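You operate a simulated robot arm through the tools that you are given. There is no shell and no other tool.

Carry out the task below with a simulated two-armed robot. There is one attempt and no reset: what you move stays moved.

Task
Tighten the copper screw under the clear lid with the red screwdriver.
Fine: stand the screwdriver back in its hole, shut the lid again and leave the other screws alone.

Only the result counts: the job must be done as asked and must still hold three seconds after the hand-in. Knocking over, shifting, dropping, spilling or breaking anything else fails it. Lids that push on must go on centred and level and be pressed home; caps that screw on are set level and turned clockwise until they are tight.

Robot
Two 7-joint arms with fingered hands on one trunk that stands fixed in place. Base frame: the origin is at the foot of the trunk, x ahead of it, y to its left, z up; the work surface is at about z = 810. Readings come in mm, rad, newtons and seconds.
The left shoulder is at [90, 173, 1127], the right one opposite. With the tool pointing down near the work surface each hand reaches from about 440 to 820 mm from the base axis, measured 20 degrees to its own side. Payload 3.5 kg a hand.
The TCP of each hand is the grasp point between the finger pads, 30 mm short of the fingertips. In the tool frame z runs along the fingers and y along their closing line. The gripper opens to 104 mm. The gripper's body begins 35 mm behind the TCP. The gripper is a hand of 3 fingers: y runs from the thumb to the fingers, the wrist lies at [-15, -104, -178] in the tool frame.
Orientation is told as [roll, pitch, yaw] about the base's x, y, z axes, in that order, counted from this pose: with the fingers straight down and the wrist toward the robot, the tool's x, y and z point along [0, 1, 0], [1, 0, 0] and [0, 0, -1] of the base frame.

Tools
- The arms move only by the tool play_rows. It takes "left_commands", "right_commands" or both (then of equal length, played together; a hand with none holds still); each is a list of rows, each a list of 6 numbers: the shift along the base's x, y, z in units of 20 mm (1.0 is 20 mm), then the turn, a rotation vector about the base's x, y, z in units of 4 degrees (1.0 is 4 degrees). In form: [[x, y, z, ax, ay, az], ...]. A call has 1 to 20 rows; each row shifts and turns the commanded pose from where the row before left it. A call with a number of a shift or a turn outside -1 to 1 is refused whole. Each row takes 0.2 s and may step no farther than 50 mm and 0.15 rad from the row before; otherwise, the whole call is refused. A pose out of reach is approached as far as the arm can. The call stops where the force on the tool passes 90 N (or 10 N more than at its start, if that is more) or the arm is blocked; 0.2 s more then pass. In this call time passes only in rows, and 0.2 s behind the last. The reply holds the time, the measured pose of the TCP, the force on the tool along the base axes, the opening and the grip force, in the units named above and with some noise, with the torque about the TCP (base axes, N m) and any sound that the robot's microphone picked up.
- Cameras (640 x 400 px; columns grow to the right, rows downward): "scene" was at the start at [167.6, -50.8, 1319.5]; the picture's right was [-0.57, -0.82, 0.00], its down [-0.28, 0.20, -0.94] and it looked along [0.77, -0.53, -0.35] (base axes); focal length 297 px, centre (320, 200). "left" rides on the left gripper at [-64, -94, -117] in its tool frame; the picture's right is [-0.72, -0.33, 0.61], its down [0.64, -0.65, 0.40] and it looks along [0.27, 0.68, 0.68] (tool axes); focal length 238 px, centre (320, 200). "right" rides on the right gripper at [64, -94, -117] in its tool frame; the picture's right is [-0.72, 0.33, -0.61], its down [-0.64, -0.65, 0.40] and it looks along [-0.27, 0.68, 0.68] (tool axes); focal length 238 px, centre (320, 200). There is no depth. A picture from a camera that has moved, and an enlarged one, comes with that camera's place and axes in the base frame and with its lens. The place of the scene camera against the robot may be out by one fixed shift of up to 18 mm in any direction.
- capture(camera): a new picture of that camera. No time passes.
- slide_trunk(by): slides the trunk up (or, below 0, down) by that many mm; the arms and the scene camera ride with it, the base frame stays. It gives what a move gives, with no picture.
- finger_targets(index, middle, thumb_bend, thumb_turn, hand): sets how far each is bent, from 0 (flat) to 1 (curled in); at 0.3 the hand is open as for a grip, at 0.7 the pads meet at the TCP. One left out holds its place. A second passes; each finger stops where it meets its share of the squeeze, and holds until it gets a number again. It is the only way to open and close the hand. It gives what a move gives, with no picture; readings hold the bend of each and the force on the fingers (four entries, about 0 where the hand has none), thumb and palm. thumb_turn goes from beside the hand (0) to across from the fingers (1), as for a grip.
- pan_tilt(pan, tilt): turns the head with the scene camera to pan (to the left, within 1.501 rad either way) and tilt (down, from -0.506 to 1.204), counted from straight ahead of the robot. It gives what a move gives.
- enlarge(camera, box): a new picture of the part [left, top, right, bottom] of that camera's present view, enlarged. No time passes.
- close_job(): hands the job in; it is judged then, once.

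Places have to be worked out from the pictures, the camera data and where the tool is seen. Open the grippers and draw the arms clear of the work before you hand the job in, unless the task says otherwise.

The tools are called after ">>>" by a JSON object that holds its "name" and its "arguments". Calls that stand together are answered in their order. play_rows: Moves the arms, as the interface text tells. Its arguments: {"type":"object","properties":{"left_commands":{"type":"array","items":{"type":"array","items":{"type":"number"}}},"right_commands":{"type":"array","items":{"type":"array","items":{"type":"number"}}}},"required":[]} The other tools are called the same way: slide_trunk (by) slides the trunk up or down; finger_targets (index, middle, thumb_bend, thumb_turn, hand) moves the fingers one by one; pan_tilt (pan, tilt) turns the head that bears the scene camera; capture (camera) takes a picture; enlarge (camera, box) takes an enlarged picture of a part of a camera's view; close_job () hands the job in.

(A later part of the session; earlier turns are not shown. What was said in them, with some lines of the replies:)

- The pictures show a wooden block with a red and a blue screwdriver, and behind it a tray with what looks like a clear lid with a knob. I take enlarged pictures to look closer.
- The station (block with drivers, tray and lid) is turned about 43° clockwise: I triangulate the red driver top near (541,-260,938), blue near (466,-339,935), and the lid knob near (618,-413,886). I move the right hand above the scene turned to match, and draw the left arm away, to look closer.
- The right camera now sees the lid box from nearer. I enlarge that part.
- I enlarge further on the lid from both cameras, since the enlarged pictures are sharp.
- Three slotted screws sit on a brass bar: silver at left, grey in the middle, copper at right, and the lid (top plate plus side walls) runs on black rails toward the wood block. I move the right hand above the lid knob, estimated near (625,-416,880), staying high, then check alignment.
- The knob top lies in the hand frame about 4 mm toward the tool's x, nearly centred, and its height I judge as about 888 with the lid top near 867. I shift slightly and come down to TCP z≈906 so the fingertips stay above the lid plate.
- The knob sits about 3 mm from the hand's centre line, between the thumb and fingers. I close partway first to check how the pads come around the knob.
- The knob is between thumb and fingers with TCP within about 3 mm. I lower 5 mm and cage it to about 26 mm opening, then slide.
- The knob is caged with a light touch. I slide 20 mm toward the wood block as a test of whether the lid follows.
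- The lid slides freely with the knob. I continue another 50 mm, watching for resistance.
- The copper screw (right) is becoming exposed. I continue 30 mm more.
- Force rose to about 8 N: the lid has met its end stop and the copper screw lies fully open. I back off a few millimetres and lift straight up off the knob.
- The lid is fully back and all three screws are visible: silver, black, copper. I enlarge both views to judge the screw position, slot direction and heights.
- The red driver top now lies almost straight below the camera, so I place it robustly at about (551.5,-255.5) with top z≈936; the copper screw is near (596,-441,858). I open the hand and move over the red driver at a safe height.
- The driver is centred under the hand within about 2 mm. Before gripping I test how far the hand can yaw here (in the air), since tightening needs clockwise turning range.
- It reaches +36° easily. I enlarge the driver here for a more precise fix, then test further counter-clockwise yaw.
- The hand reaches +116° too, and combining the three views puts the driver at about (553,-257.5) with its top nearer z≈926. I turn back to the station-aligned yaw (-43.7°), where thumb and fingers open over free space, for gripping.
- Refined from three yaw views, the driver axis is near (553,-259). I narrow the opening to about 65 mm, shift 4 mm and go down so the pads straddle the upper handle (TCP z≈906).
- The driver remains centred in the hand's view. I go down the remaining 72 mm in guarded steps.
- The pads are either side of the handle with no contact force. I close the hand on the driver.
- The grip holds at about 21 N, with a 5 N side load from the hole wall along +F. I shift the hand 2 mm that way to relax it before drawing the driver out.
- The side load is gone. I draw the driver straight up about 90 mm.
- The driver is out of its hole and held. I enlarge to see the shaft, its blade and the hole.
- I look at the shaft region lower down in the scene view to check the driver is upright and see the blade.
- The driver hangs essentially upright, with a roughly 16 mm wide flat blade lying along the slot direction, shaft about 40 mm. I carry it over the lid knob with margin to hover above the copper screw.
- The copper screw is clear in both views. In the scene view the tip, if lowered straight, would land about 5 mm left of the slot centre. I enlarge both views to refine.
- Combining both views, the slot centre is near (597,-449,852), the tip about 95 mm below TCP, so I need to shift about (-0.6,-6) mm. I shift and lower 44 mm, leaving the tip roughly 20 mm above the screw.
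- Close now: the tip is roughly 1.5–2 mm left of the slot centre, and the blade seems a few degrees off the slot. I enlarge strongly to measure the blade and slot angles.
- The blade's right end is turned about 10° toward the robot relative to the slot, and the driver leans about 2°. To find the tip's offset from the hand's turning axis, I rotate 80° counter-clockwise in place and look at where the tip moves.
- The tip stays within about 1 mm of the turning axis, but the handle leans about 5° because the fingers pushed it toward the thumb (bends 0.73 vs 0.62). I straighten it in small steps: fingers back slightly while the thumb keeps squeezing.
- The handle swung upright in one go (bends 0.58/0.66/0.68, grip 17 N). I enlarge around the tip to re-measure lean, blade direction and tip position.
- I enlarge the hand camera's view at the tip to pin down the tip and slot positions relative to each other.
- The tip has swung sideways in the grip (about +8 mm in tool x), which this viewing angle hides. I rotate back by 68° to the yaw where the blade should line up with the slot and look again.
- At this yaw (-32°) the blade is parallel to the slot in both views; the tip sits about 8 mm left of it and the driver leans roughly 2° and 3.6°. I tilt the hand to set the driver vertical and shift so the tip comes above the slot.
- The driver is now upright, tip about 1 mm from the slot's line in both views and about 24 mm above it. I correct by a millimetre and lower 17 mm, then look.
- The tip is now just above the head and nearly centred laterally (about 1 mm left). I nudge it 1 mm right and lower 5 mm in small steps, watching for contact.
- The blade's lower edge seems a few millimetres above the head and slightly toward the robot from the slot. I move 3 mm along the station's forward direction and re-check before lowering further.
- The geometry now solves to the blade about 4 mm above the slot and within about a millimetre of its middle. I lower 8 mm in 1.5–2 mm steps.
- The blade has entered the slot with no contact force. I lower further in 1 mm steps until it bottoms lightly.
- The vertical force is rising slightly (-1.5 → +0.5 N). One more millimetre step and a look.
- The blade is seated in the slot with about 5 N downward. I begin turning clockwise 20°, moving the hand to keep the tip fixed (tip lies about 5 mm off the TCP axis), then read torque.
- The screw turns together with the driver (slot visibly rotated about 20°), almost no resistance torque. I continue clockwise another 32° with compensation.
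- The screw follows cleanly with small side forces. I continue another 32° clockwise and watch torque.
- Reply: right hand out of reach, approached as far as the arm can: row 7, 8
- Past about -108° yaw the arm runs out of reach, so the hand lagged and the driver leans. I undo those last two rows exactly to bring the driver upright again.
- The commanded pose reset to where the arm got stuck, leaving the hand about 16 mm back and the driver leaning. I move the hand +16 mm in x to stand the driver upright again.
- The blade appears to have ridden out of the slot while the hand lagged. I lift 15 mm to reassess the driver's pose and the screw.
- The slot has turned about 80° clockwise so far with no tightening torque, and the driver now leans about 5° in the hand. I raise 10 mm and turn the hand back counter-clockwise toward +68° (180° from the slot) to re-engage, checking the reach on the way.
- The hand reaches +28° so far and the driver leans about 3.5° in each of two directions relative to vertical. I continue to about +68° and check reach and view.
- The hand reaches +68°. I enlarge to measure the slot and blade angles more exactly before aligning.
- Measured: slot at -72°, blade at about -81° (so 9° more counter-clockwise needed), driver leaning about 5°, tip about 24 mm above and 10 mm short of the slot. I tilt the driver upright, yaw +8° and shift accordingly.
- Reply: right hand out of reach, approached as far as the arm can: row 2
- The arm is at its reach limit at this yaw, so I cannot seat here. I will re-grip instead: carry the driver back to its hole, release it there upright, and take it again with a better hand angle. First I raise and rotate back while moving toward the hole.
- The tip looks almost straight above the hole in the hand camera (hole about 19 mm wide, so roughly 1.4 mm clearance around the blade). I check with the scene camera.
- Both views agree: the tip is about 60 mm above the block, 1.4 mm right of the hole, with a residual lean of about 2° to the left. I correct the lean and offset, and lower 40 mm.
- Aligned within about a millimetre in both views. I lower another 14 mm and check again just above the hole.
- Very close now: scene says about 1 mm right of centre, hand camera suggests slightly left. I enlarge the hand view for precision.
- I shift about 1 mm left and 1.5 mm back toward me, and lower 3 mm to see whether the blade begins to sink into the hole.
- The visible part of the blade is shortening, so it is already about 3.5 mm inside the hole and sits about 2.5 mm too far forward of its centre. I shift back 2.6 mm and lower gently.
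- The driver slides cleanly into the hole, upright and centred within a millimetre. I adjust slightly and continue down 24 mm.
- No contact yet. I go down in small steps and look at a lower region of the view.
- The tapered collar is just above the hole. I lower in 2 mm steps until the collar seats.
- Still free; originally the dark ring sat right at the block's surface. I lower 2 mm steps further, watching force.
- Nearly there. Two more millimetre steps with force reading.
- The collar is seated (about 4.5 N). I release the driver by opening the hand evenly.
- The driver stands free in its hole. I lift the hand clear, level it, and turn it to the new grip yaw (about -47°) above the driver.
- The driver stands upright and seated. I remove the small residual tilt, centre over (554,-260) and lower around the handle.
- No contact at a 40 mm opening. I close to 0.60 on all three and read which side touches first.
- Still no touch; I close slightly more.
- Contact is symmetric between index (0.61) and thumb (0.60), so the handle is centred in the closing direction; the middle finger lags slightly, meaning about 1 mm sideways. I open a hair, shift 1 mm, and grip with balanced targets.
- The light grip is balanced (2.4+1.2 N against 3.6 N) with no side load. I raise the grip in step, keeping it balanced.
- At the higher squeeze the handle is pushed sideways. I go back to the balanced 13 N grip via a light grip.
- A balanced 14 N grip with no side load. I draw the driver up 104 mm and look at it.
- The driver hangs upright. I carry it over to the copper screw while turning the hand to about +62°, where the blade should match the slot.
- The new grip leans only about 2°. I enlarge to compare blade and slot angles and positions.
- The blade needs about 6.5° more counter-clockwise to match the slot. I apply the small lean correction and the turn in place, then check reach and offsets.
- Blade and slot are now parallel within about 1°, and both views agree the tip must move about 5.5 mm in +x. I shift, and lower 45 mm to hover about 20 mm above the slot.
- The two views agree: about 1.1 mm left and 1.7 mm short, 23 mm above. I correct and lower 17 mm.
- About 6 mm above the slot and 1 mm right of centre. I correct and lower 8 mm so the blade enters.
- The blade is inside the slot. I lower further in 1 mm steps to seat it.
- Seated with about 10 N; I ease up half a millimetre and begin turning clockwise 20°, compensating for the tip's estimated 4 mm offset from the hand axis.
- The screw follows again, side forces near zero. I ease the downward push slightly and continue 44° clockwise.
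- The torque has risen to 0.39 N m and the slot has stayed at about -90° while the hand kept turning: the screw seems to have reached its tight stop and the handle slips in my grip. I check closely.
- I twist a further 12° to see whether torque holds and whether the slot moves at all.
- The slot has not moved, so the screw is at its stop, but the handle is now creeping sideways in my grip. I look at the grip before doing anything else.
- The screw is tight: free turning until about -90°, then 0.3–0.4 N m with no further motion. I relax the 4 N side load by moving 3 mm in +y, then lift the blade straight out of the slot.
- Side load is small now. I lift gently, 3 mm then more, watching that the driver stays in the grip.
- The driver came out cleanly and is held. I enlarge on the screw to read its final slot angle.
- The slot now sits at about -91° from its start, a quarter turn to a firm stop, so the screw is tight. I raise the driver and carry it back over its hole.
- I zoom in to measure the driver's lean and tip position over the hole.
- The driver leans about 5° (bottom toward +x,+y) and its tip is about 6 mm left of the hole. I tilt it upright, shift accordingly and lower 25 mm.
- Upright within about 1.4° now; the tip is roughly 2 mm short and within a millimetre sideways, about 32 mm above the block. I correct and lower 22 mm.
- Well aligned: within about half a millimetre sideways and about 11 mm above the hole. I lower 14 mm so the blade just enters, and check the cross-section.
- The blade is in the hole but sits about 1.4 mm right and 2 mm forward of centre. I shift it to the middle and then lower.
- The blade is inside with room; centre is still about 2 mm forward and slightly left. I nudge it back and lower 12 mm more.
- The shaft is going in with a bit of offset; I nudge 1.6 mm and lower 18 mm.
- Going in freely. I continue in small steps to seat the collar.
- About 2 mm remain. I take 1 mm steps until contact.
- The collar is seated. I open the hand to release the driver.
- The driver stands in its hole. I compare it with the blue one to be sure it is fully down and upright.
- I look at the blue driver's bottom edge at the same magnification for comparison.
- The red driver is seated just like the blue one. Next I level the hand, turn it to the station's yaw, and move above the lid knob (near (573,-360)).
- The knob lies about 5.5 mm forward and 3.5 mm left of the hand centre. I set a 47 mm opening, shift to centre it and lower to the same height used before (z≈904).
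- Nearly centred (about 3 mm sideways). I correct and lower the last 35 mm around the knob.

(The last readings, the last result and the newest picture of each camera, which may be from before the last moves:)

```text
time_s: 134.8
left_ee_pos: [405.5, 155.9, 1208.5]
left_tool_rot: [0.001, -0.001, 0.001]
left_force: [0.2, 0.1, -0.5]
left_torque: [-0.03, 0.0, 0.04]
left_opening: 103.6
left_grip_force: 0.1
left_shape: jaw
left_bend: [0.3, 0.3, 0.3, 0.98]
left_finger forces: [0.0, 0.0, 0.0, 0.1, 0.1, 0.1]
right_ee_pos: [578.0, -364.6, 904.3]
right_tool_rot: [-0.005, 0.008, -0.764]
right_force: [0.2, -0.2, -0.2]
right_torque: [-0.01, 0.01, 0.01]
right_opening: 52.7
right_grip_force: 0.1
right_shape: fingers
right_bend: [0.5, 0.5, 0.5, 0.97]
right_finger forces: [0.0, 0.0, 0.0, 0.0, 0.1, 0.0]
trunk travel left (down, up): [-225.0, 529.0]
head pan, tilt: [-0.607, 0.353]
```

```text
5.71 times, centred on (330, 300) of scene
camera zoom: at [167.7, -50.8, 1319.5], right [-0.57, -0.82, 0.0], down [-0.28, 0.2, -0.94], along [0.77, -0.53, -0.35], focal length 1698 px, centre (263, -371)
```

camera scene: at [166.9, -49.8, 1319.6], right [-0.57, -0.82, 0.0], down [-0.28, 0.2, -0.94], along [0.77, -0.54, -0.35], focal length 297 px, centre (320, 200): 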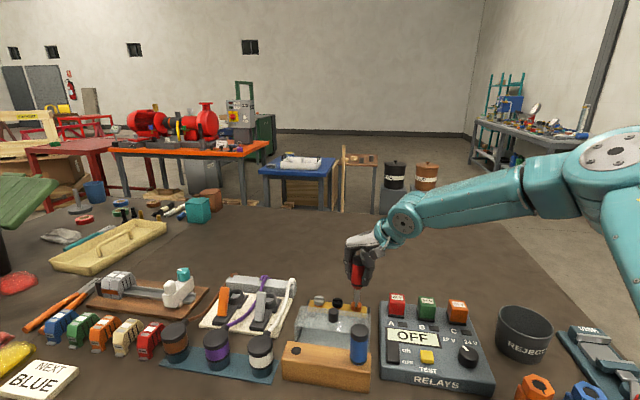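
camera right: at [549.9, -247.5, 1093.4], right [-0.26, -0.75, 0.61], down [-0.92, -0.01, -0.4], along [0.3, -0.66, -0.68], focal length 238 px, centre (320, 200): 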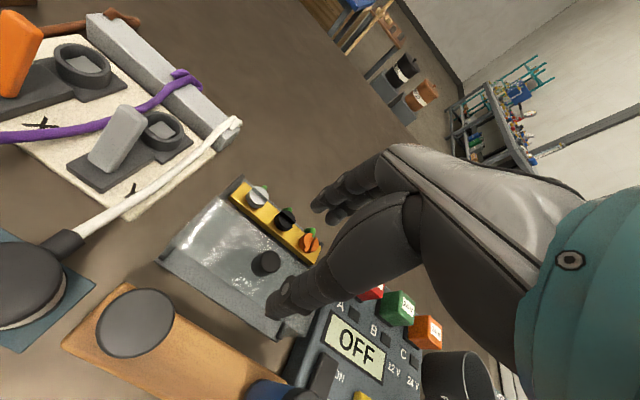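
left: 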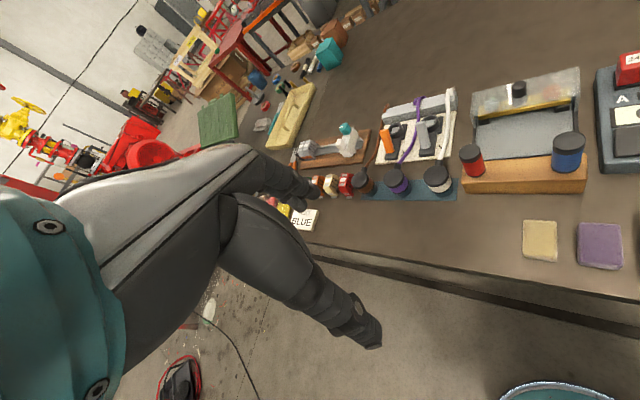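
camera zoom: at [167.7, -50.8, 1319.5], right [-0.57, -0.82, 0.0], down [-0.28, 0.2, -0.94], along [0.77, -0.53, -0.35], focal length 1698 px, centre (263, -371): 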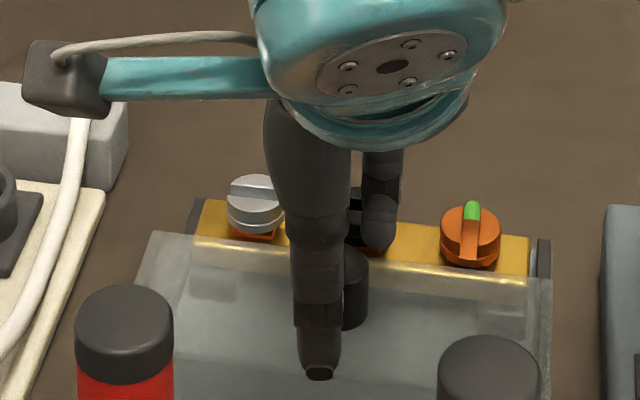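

The knob is between thumb and fingers. I close to the same loose cage (0.61) used when opening.

>>> {"name": "finger_targets", "arguments": {"hand": "right", "index": 0.61, "middle": 0.61, "thumb_bend": 0.61}}

>>> {"name": "play_rows", "arguments": {"right_commands": [[0.18, -0.173, 0, 0, 0, 0], [0.18, -0.173, 0, 0, 0, 0], [0.18, -0.173, 0, 0, 0, 0], [0.18, -0.173, 0, 0, 0, 0]]}}

>>> {"name": "enlarge", "arguments": {"camera": "scene", "box": [275, 255, 385, 335]}}

```text
time_s: 135.8
left_ee_pos: [404.5, 157.2, 1208.5]
left_tool_rot: [-0.001, 0.0, 0.0]
left_force: [-0.8, -0.5, -0.4]
left_torque: [0.01, -0.03, -0.01]
left_opening: 103.4
left_grip_force: 0.1
left_shape: jaw
left_bend: [0.3, 0.3, 0.3, 0.98]
left_finger forces: [0.0, 0.1, 0.1, 0.0, 0.0, 0.1]
right_ee_pos: [577.6, -364.5, 905.1]
right_tool_rot: [-0.003, 0.008, -0.763]
right_force: [0.4, -0.2, 0.0]
right_torque: [-0.03, 0.01, 0.01]
right_opening: 24.1
right_grip_force: 0.1
right_shape: fingers
right_bend: [0.61, 0.61, 0.61, 0.97]
right_finger forces: [0.0, 0.1, 0.1, 0.1, 0.1, 0.0]
trunk travel left (down, up): [-225.0, 529.0]
head pan, tilt: [-0.607, 0.353]
```

```text
time_s: 136.8
left_ee_pos: [404.2, 156.8, 1208.0]
left_tool_rot: [0.0, -0.001, 0.0]
left_force: [-0.6, -0.6, 0.0]
left_torque: [0.0, -0.03, -0.02]
left_opening: 103.6
left_grip_force: 0.0
left_shape: jaw
left_bend: [0.3, 0.3, 0.3, 0.98]
left_finger forces: [0.0, 0.1, 0.1, 0.0, 0.1, 0.0]
right_ee_pos: [592.1, -379.0, 904.2]
right_tool_rot: [-0.004, 0.01, -0.764]
right_force: [-0.8, -0.1, -0.3]
right_torque: [0.0, 0.03, 0.04]
right_opening: 24.2
right_grip_force: 0.2
right_shape: fingers
right_bend: [0.61, 0.61, 0.61, 0.97]
right_finger forces: [0.0, 0.0, 0.0, 0.1, 0.3, 0.1]
trunk travel left (down, up): [-225.0, 529.0]
head pan, tilt: [-0.607, 0.353]
```

```text
5.00 times, centred on (330, 295) of scene
camera zoom: at [167.6, -50.8, 1319.5], right [-0.57, -0.82, 0.0], down [-0.28, 0.2, -0.94], along [0.77, -0.53, -0.35], focal length 1486 px, centre (270, -275)
```

zoom: 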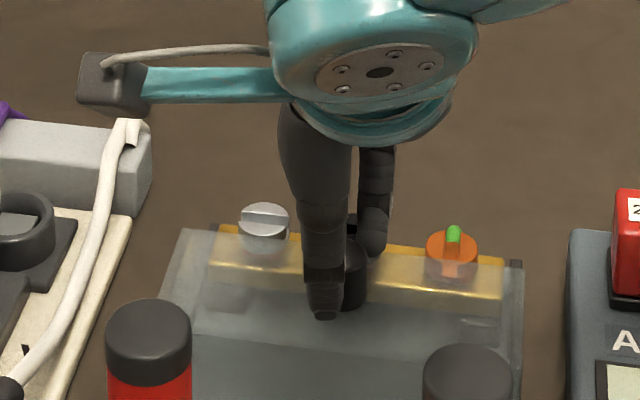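

The lid follows. I continue 40 mm toward closed.

>>> {"name": "play_rows", "arguments": {"right_commands": [[0.18, -0.173, 0, 0, 0, 0], [0.18, -0.173, 0, 0, 0, 0], [0.18, -0.173, 0, 0, 0, 0], [0.18, -0.173, 0, 0, 0, 0], [0.18, -0.173, 0, 0, 0, 0], [0.18, -0.173, 0, 0, 0, 0], [0.18, -0.173, 0, 0, 0, 0], [0.18, -0.173, 0, 0, 0, 0]]}}

>>> {"name": "enlarge", "arguments": {"camera": "scene", "box": [275, 255, 385, 335]}}

```text
time_s: 138.6
left_ee_pos: [404.8, 156.8, 1208.1]
left_tool_rot: [0.001, -0.001, 0.0]
left_force: [-0.1, 0.2, -1.1]
left_torque: [0.0, 0.05, -0.01]
left_opening: 103.6
left_grip_force: 0.1
left_shape: jaw
left_bend: [0.3, 0.3, 0.3, 0.98]
left_finger forces: [0.0, 0.0, 0.0, 0.0, 0.1, 0.1]
right_ee_pos: [621.0, -408.0, 903.8]
right_tool_rot: [-0.003, 0.008, -0.765]
right_force: [-0.1, 0.2, -0.4]
right_torque: [-0.04, 0.0, 0.02]
right_opening: 24.3
right_grip_force: 0.1
right_shape: fingers
right_bend: [0.61, 0.61, 0.61, 0.97]
right_finger forces: [0.0, 0.1, 0.1, 0.0, 0.3, 0.1]
trunk travel left (down, up): [-225.0, 529.0]
head pan, tilt: [-0.607, 0.353]
```

```text
5.00 times, centred on (330, 295) of scene
camera zoom: at [167.6, -50.8, 1319.5], right [-0.57, -0.82, 0.0], down [-0.28, 0.2, -0.94], along [0.77, -0.53, -0.35], focal length 1486 px, centre (270, -275)
```

zoom: 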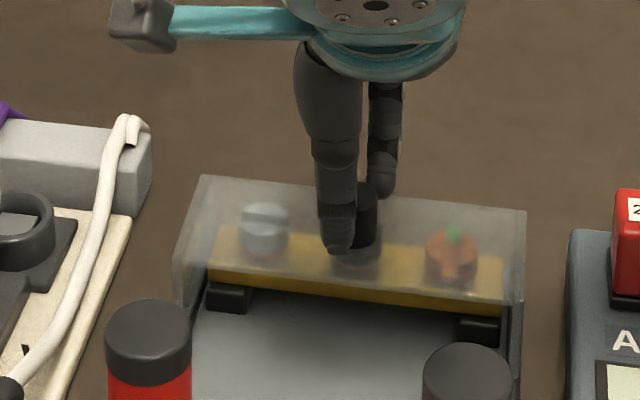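

Almost closed. I push on in smaller steps until the stop is felt.

>>> {"name": "play_rows", "arguments": {"right_commands": [[0.1, -0.096, 0, 0, 0, 0], [0.1, -0.096, 0, 0, 0, 0], [0.1, -0.096, 0, 0, 0, 0]]}}

>>> {"name": "play_rows", "arguments": {"right_commands": [[0.1, -0.096, 0, 0, 0, 0], [0.1, -0.096, 0, 0, 0, 0]]}}

>>> {"name": "enlarge", "arguments": {"camera": "scene", "box": [275, 255, 385, 335]}}

```text
time_s: 139.4
left_ee_pos: [403.9, 157.6, 1208.7]
left_tool_rot: [0.0, 0.0, -0.001]
left_force: [0.0, 0.3, -0.2]
left_torque: [-0.01, 0.03, 0.01]
left_opening: 103.7
left_grip_force: 0.0
left_shape: jaw
left_bend: [0.3, 0.3, 0.3, 0.98]
left_finger forces: [0.0, 0.0, 0.1, 0.0, 0.1, 0.1]
right_ee_pos: [626.4, -414.4, 903.4]
right_tool_rot: [-0.003, 0.009, -0.764]
right_force: [0.2, -0.7, 0.2]
right_torque: [0.0, -0.03, 0.04]
right_opening: 24.3
right_grip_force: 0.6
right_shape: fingers
right_bend: [0.61, 0.61, 0.61, 0.97]
right_finger forces: [0.0, 0.0, 0.0, 0.0, 0.3, 0.0]
trunk travel left (down, up): [-225.0, 529.0]
head pan, tilt: [-0.607, 0.353]
```

```text
time_s: 140.0
left_ee_pos: [403.9, 156.4, 1208.7]
left_tool_rot: [-0.001, 0.001, -0.001]
left_force: [0.8, -0.3, -0.3]
left_torque: [-0.01, 0.0, -0.02]
left_opening: 104.0
left_grip_force: 0.0
left_shape: jaw
left_bend: [0.3, 0.3, 0.3, 0.98]
left_finger forces: [0.0, 0.0, 0.0, 0.1, 0.1, 0.0]
right_ee_pos: [630.4, -417.8, 904.8]
right_tool_rot: [-0.003, 0.008, -0.764]
right_force: [-0.5, 0.6, -0.2]
right_torque: [0.01, -0.01, 0.0]
right_opening: 24.2
right_grip_force: 0.3
right_shape: fingers
right_bend: [0.61, 0.61, 0.61, 0.97]
right_finger forces: [0.0, 0.1, 0.0, 0.0, 0.2, 0.0]
trunk travel left (down, up): [-225.0, 529.0]
head pan, tilt: [-0.607, 0.353]
```

```text
5.00 times, centred on (330, 295) of scene
camera zoom: at [167.6, -50.8, 1319.5], right [-0.57, -0.82, 0.0], down [-0.28, 0.2, -0.94], along [0.77, -0.53, -0.35], focal length 1486 px, centre (270, -275)
```

zoom: 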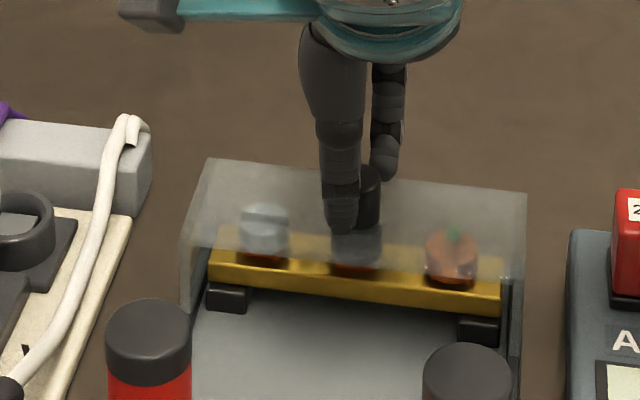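

The lid matches its original place within a couple of millimetres. I push gently further to find the end stop.

>>> {"name": "play_rows", "arguments": {"right_commands": [[0.07, -0.067, 0, 0, 0, 0], [0.07, -0.067, 0, 0, 0, 0]]}}

>>> {"name": "play_rows", "arguments": {"right_commands": [[0.07, -0.067, 0, 0, 0, 0], [0.05, -0.048, 0, 0, 0, 0]]}}

>>> {"name": "enlarge", "arguments": {"camera": "scene", "box": [290, 280, 380, 336]}}

```text
time_s: 140.6
left_ee_pos: [404.6, 155.6, 1209.0]
left_tool_rot: [0.001, 0.0, 0.0]
left_force: [-0.3, -0.7, -0.4]
left_torque: [-0.01, -0.04, 0.02]
left_opening: 103.7
left_grip_force: 0.1
left_shape: jaw
left_bend: [0.3, 0.3, 0.3, 0.98]
left_finger forces: [0.1, 0.0, 0.1, 0.0, 0.0, 0.1]
right_ee_pos: [633.1, -419.4, 904.1]
right_tool_rot: [-0.003, 0.009, -0.762]
right_force: [-1.6, 0.8, -0.7]
right_torque: [0.02, 0.06, -0.01]
right_opening: 25.2
right_grip_force: 0.8
right_shape: fingers
right_bend: [0.61, 0.61, 0.6, 0.97]
right_finger forces: [0.0, 0.1, 0.1, 0.0, 1.1, 0.0]
trunk travel left (down, up): [-225.0, 529.0]
head pan, tilt: [-0.607, 0.353]
```

```text
time_s: 141.2
left_ee_pos: [404.6, 157.0, 1209.8]
left_tool_rot: [-0.001, 0.002, -0.001]
left_force: [0.1, 0.3, -0.7]
left_torque: [0.01, 0.0, 0.0]
left_opening: 103.7
left_grip_force: 0.0
left_shape: jaw
left_bend: [0.3, 0.3, 0.3, 0.98]
left_finger forces: [0.0, 0.1, 0.1, 0.0, 0.0, 0.1]
right_ee_pos: [636.4, -422.2, 904.9]
right_tool_rot: [-0.004, 0.01, -0.762]
right_force: [-1.3, 2.4, -0.2]
right_torque: [0.05, 0.06, 0.02]
right_opening: 27.8
right_grip_force: 1.4
right_shape: fingers
right_bend: [0.61, 0.61, 0.58, 0.97]
right_finger forces: [0.0, 0.0, 0.0, 0.0, 3.0, 0.1]
trunk travel left (down, up): [-225.0, 529.0]
head pan, tilt: [-0.607, 0.353]
```

```text
7.11 times, centred on (335, 308) of scene
camera zoom: at [167.4, -50.5, 1319.5], right [-0.57, -0.82, 0.0], down [-0.28, 0.2, -0.94], along [0.77, -0.54, -0.35], focal length 2114 px, centre (213, -568)
```

zoom: 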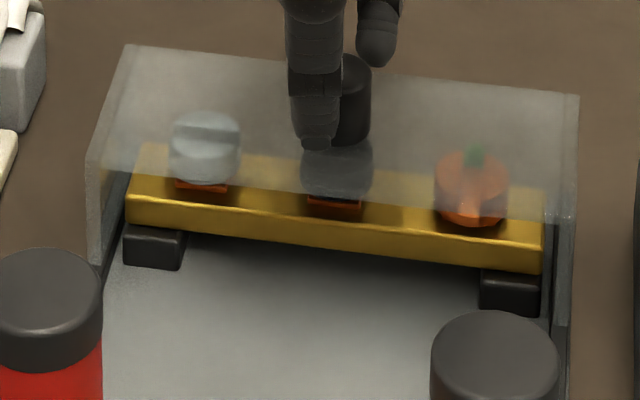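

The lid is at its end stop (3 N) and its outline matches the first picture. I back off 5 mm to the middle of the cage's play, then lift straight up.

>>> {"name": "play_rows", "arguments": {"right_commands": [[-0.12, 0.115, 0, 0, 0, 0], [-0.06, 0.058, 0, 0, 0, 0]]}}

>>> {"name": "enlarge", "arguments": {"camera": "scene", "box": [290, 280, 380, 336]}}

```text
time_s: 141.8
left_ee_pos: [403.4, 157.4, 1208.8]
left_tool_rot: [-0.001, -0.001, 0.0]
left_force: [0.7, 0.8, -0.2]
left_torque: [0.01, 0.01, -0.01]
left_opening: 103.5
left_grip_force: 0.1
left_shape: jaw
left_bend: [0.3, 0.3, 0.3, 0.98]
left_finger forces: [0.1, 0.0, 0.1, 0.0, 0.1, 0.1]
right_ee_pos: [631.8, -418.4, 904.8]
right_tool_rot: [-0.004, 0.008, -0.764]
right_force: [-1.3, 0.3, 0.1]
right_torque: [0.02, 0.02, 0.02]
right_opening: 24.6
right_grip_force: 0.1
right_shape: fingers
right_bend: [0.61, 0.61, 0.6, 0.97]
right_finger forces: [0.0, 0.0, 0.1, 0.0, 0.3, 0.0]
trunk travel left (down, up): [-225.0, 529.0]
head pan, tilt: [-0.607, 0.353]
```

```text
7.11 times, centred on (335, 308) of scene
camera zoom: at [167.6, -50.8, 1319.5], right [-0.57, -0.82, 0.0], down [-0.28, 0.2, -0.94], along [0.77, -0.53, -0.35], focal length 2114 px, centre (213, -568)
```

zoom: 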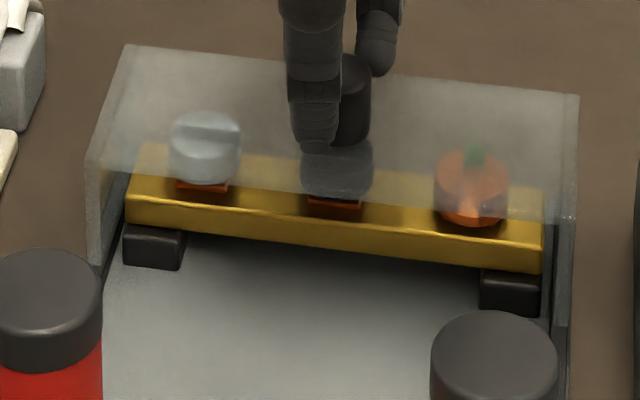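

The thumb still just touches. I back off another 1.5 mm and lift straight up.

>>> {"name": "play_rows", "arguments": {"right_commands": [[-0.055, 0.052, 0, 0, 0, 0], [0, 0, 0.4, 0, 0, 0], [0, 0, 0.8, 0, 0, 0], [0, 0, 1, 0, 0, 0], [0, 0, 1, 0, 0, 0], [0, 0, 1, 0, 0, 0]]}}

>>> {"name": "enlarge", "arguments": {"camera": "scene", "box": [290, 280, 380, 336]}}

>>> {"name": "capture", "arguments": {"camera": "scene"}}

```text
time_s: 143.2
left_ee_pos: [404.5, 156.2, 1209.2]
left_tool_rot: [0.0, 0.0, 0.0]
left_force: [-0.1, 0.3, 0.8]
left_torque: [0.0, 0.0, 0.02]
left_opening: 103.9
left_grip_force: 0.0
left_shape: jaw
left_bend: [0.3, 0.3, 0.3, 0.98]
left_finger forces: [0.0, 0.1, 0.1, 0.1, 0.0, 0.0]
right_ee_pos: [629.5, -417.6, 988.8]
right_tool_rot: [-0.004, 0.008, -0.766]
right_force: [-0.1, -0.2, 0.3]
right_torque: [-0.01, -0.02, -0.01]
right_opening: 24.1
right_grip_force: 0.1
right_shape: fingers
right_bend: [0.61, 0.61, 0.61, 0.97]
right_finger forces: [0.0, 0.1, 0.0, 0.0, 0.0, 0.1]
trunk travel left (down, up): [-225.0, 529.0]
head pan, tilt: [-0.607, 0.353]
```

```text
7.11 times, centred on (335, 308) of scene
camera zoom: at [167.4, -50.7, 1319.5], right [-0.57, -0.82, 0.0], down [-0.28, 0.2, -0.94], along [0.77, -0.54, -0.35], focal length 2114 px, centre (213, -568)
```

zoom: 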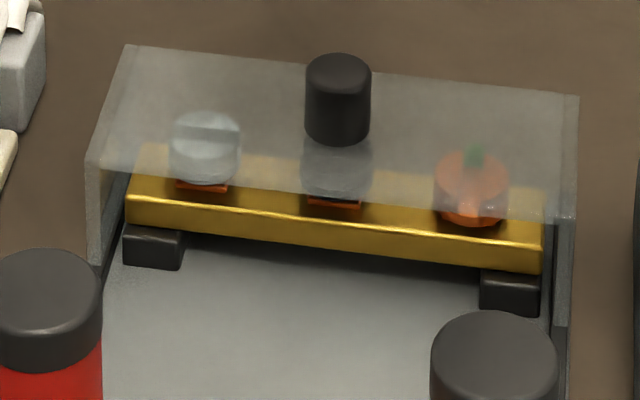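

```text
taken
camera scene: at [167.4, -50.7, 1319.5], right [-0.57, -0.82, 0.0], down [-0.28, 0.2, -0.94], along [0.77, -0.54, -0.35], focal length 297 px, centre (320, 200)
```

scene: 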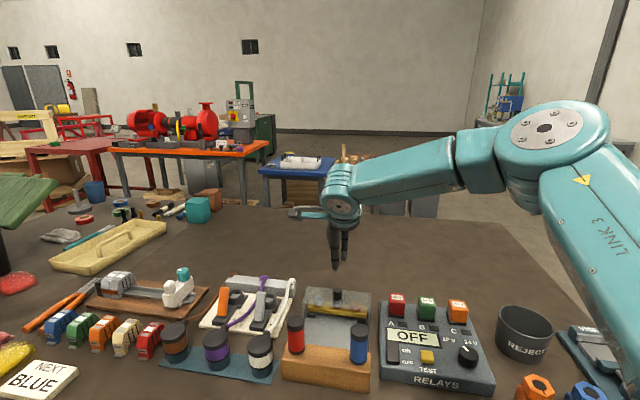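

The lid sits exactly as in the first picture and the copper screw's slot stands at its tightened angle. I open the hand and draw the arm up and back, clear of the work.

>>> {"name": "play_rows", "arguments": {"right_commands": [[0, 0, 1, 0, 0, 0], [0, 0, 1, 0, 0, 0], [0, 0, 1, 0, 0, 0], [0, 0, 1, 0, 0, 0], [0, 0, 1, 0, 0, 0], [0, 0, 1, 0, 0, 0], [0, 0, 1, 0, 0, 0], [0, 0, 1, 0, 0, 0], [0, 0, 1, 0, 0, 0], [0, 0, 1, 0, 0, 0], [-1, 0, 0, 0, 0, 0.5], [-1, 0, 0, 0, 0, 0.5], [-1, 0, 0, 0, 0, 0.5], [-1, 0, 0, 0, 0, 0.5], [-1, 0, 0, 0, 0, 0.5], [-1, 0, 0, 0, 0, 0.5], [-1, 0, 0, 0, 0, 0.5], [-1, 0, 0, 0, 0, 0.5], [-1, 0, 0, 0, 0, 0.5], [-1, 0, 0, 0, 0, 0.5]]}}

>>> {"name": "finger_targets", "arguments": {"hand": "right", "index": 0.3, "middle": 0.3, "thumb_bend": 0.3}}

>>> {"name": "capture", "arguments": {"camera": "scene"}}

>>> {"name": "enlarge", "arguments": {"camera": "scene", "box": [270, 270, 400, 400]}}

```text
time_s: 147.4
left_ee_pos: [403.1, 155.9, 1208.6]
left_tool_rot: [-0.001, -0.001, 0.0]
left_force: [-0.8, -0.1, -0.4]
left_torque: [0.0, 0.03, 0.02]
left_opening: 103.6
left_grip_force: 0.0
left_shape: jaw
left_bend: [0.3, 0.3, 0.3, 0.98]
left_finger forces: [0.0, 0.0, 0.0, 0.0, 0.0, 0.0]
right_ee_pos: [429.4, -416.7, 1188.2]
right_tool_rot: [-0.001, 0.009, -0.415]
right_force: [-0.7, -0.5, 0.4]
right_torque: [0.02, 0.0, 0.04]
right_opening: 24.3
right_grip_force: 0.1
right_shape: fingers
right_bend: [0.61, 0.61, 0.61, 0.97]
right_finger forces: [0.0, 0.1, 0.0, 0.1, 0.0, 0.1]
trunk travel left (down, up): [-225.0, 529.0]
head pan, tilt: [-0.607, 0.353]
```

```text
time_s: 148.4
left_ee_pos: [403.3, 156.5, 1208.3]
left_tool_rot: [0.0, 0.0, 0.0]
left_force: [-0.5, -0.4, -0.7]
left_torque: [0.01, 0.01, 0.03]
left_opening: 103.5
left_grip_force: 0.1
left_shape: jaw
left_bend: [0.3, 0.3, 0.3, 0.98]
left_finger forces: [0.0, 0.0, 0.0, 0.0, 0.0, 0.0]
right_ee_pos: [430.1, -415.4, 1188.4]
right_tool_rot: [-0.004, 0.008, -0.415]
right_force: [-0.4, 0.3, -0.4]
right_torque: [0.03, 0.0, 0.01]
right_opening: 102.7
right_grip_force: 0.1
right_shape: fingers
right_bend: [0.3, 0.3, 0.3, 0.97]
right_finger forces: [0.0, 0.0, 0.0, 0.0, 0.0, 0.1]
trunk travel left (down, up): [-225.0, 529.0]
head pan, tilt: [-0.607, 0.353]
```

```text
taken
camera scene: at [167.6, -50.8, 1319.5], right [-0.57, -0.82, 0.0], down [-0.28, 0.2, -0.94], along [0.77, -0.53, -0.35], focal length 297 px, centre (320, 200)
```

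scene: 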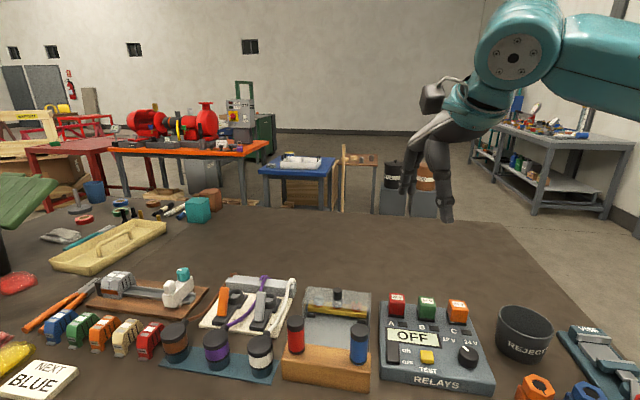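

```text
3.08 times, centred on (335, 335) of scene
camera zoom: at [167.6, -50.8, 1319.5], right [-0.57, -0.82, 0.0], down [-0.28, 0.2, -0.94], along [0.77, -0.53, -0.35], focal length 914 px, centre (274, -215)
```

zoom: 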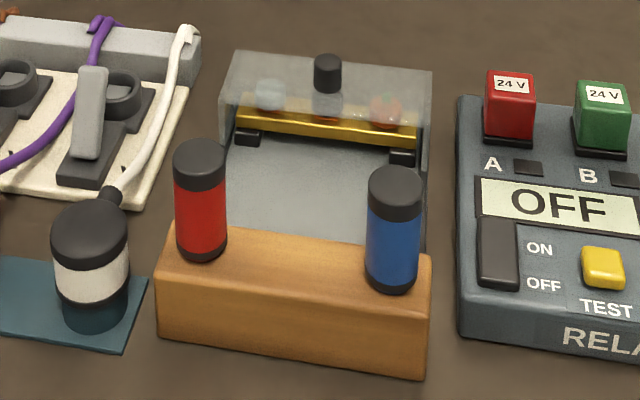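

Everything matches the first picture: the lid is shut, the red driver stands in its hole, and the silver and black screws are untouched. The copper screw is turned a quarter turn to its firm stop, and the hands are open and clear. I hand the job in.

>>> {"name": "close_job", "arguments": {}}

```text
The job is handed in.
```

I tightened the copper screw with the red screwdriver and handed the job in; no result of the judging has come back.

- **Screw:** it turned freely for about a quarter turn clockwise. Then it stopped moving while I measured 0.3–0.4 N·m on the hand. No sound was reported, so the firm stop is my only evidence that it is tight. That torque was also the most my grip could give, because the handle was slipping in the hand by then.
- **Screwdriver:** it stands back in its hole, seated the same as the blue one. I had to put it back once midway and take it again, because the arm ran out of reach on the first stroke. The blade also came out of the slot once during that stroke.
- **Lid:** it is slid back to its end stop, and its outline matches the first picture.
- **Everything else:** I did not touch the silver and black screws, and the last picture shows nothing else around the station moved. Both hands are open and clear of the work.
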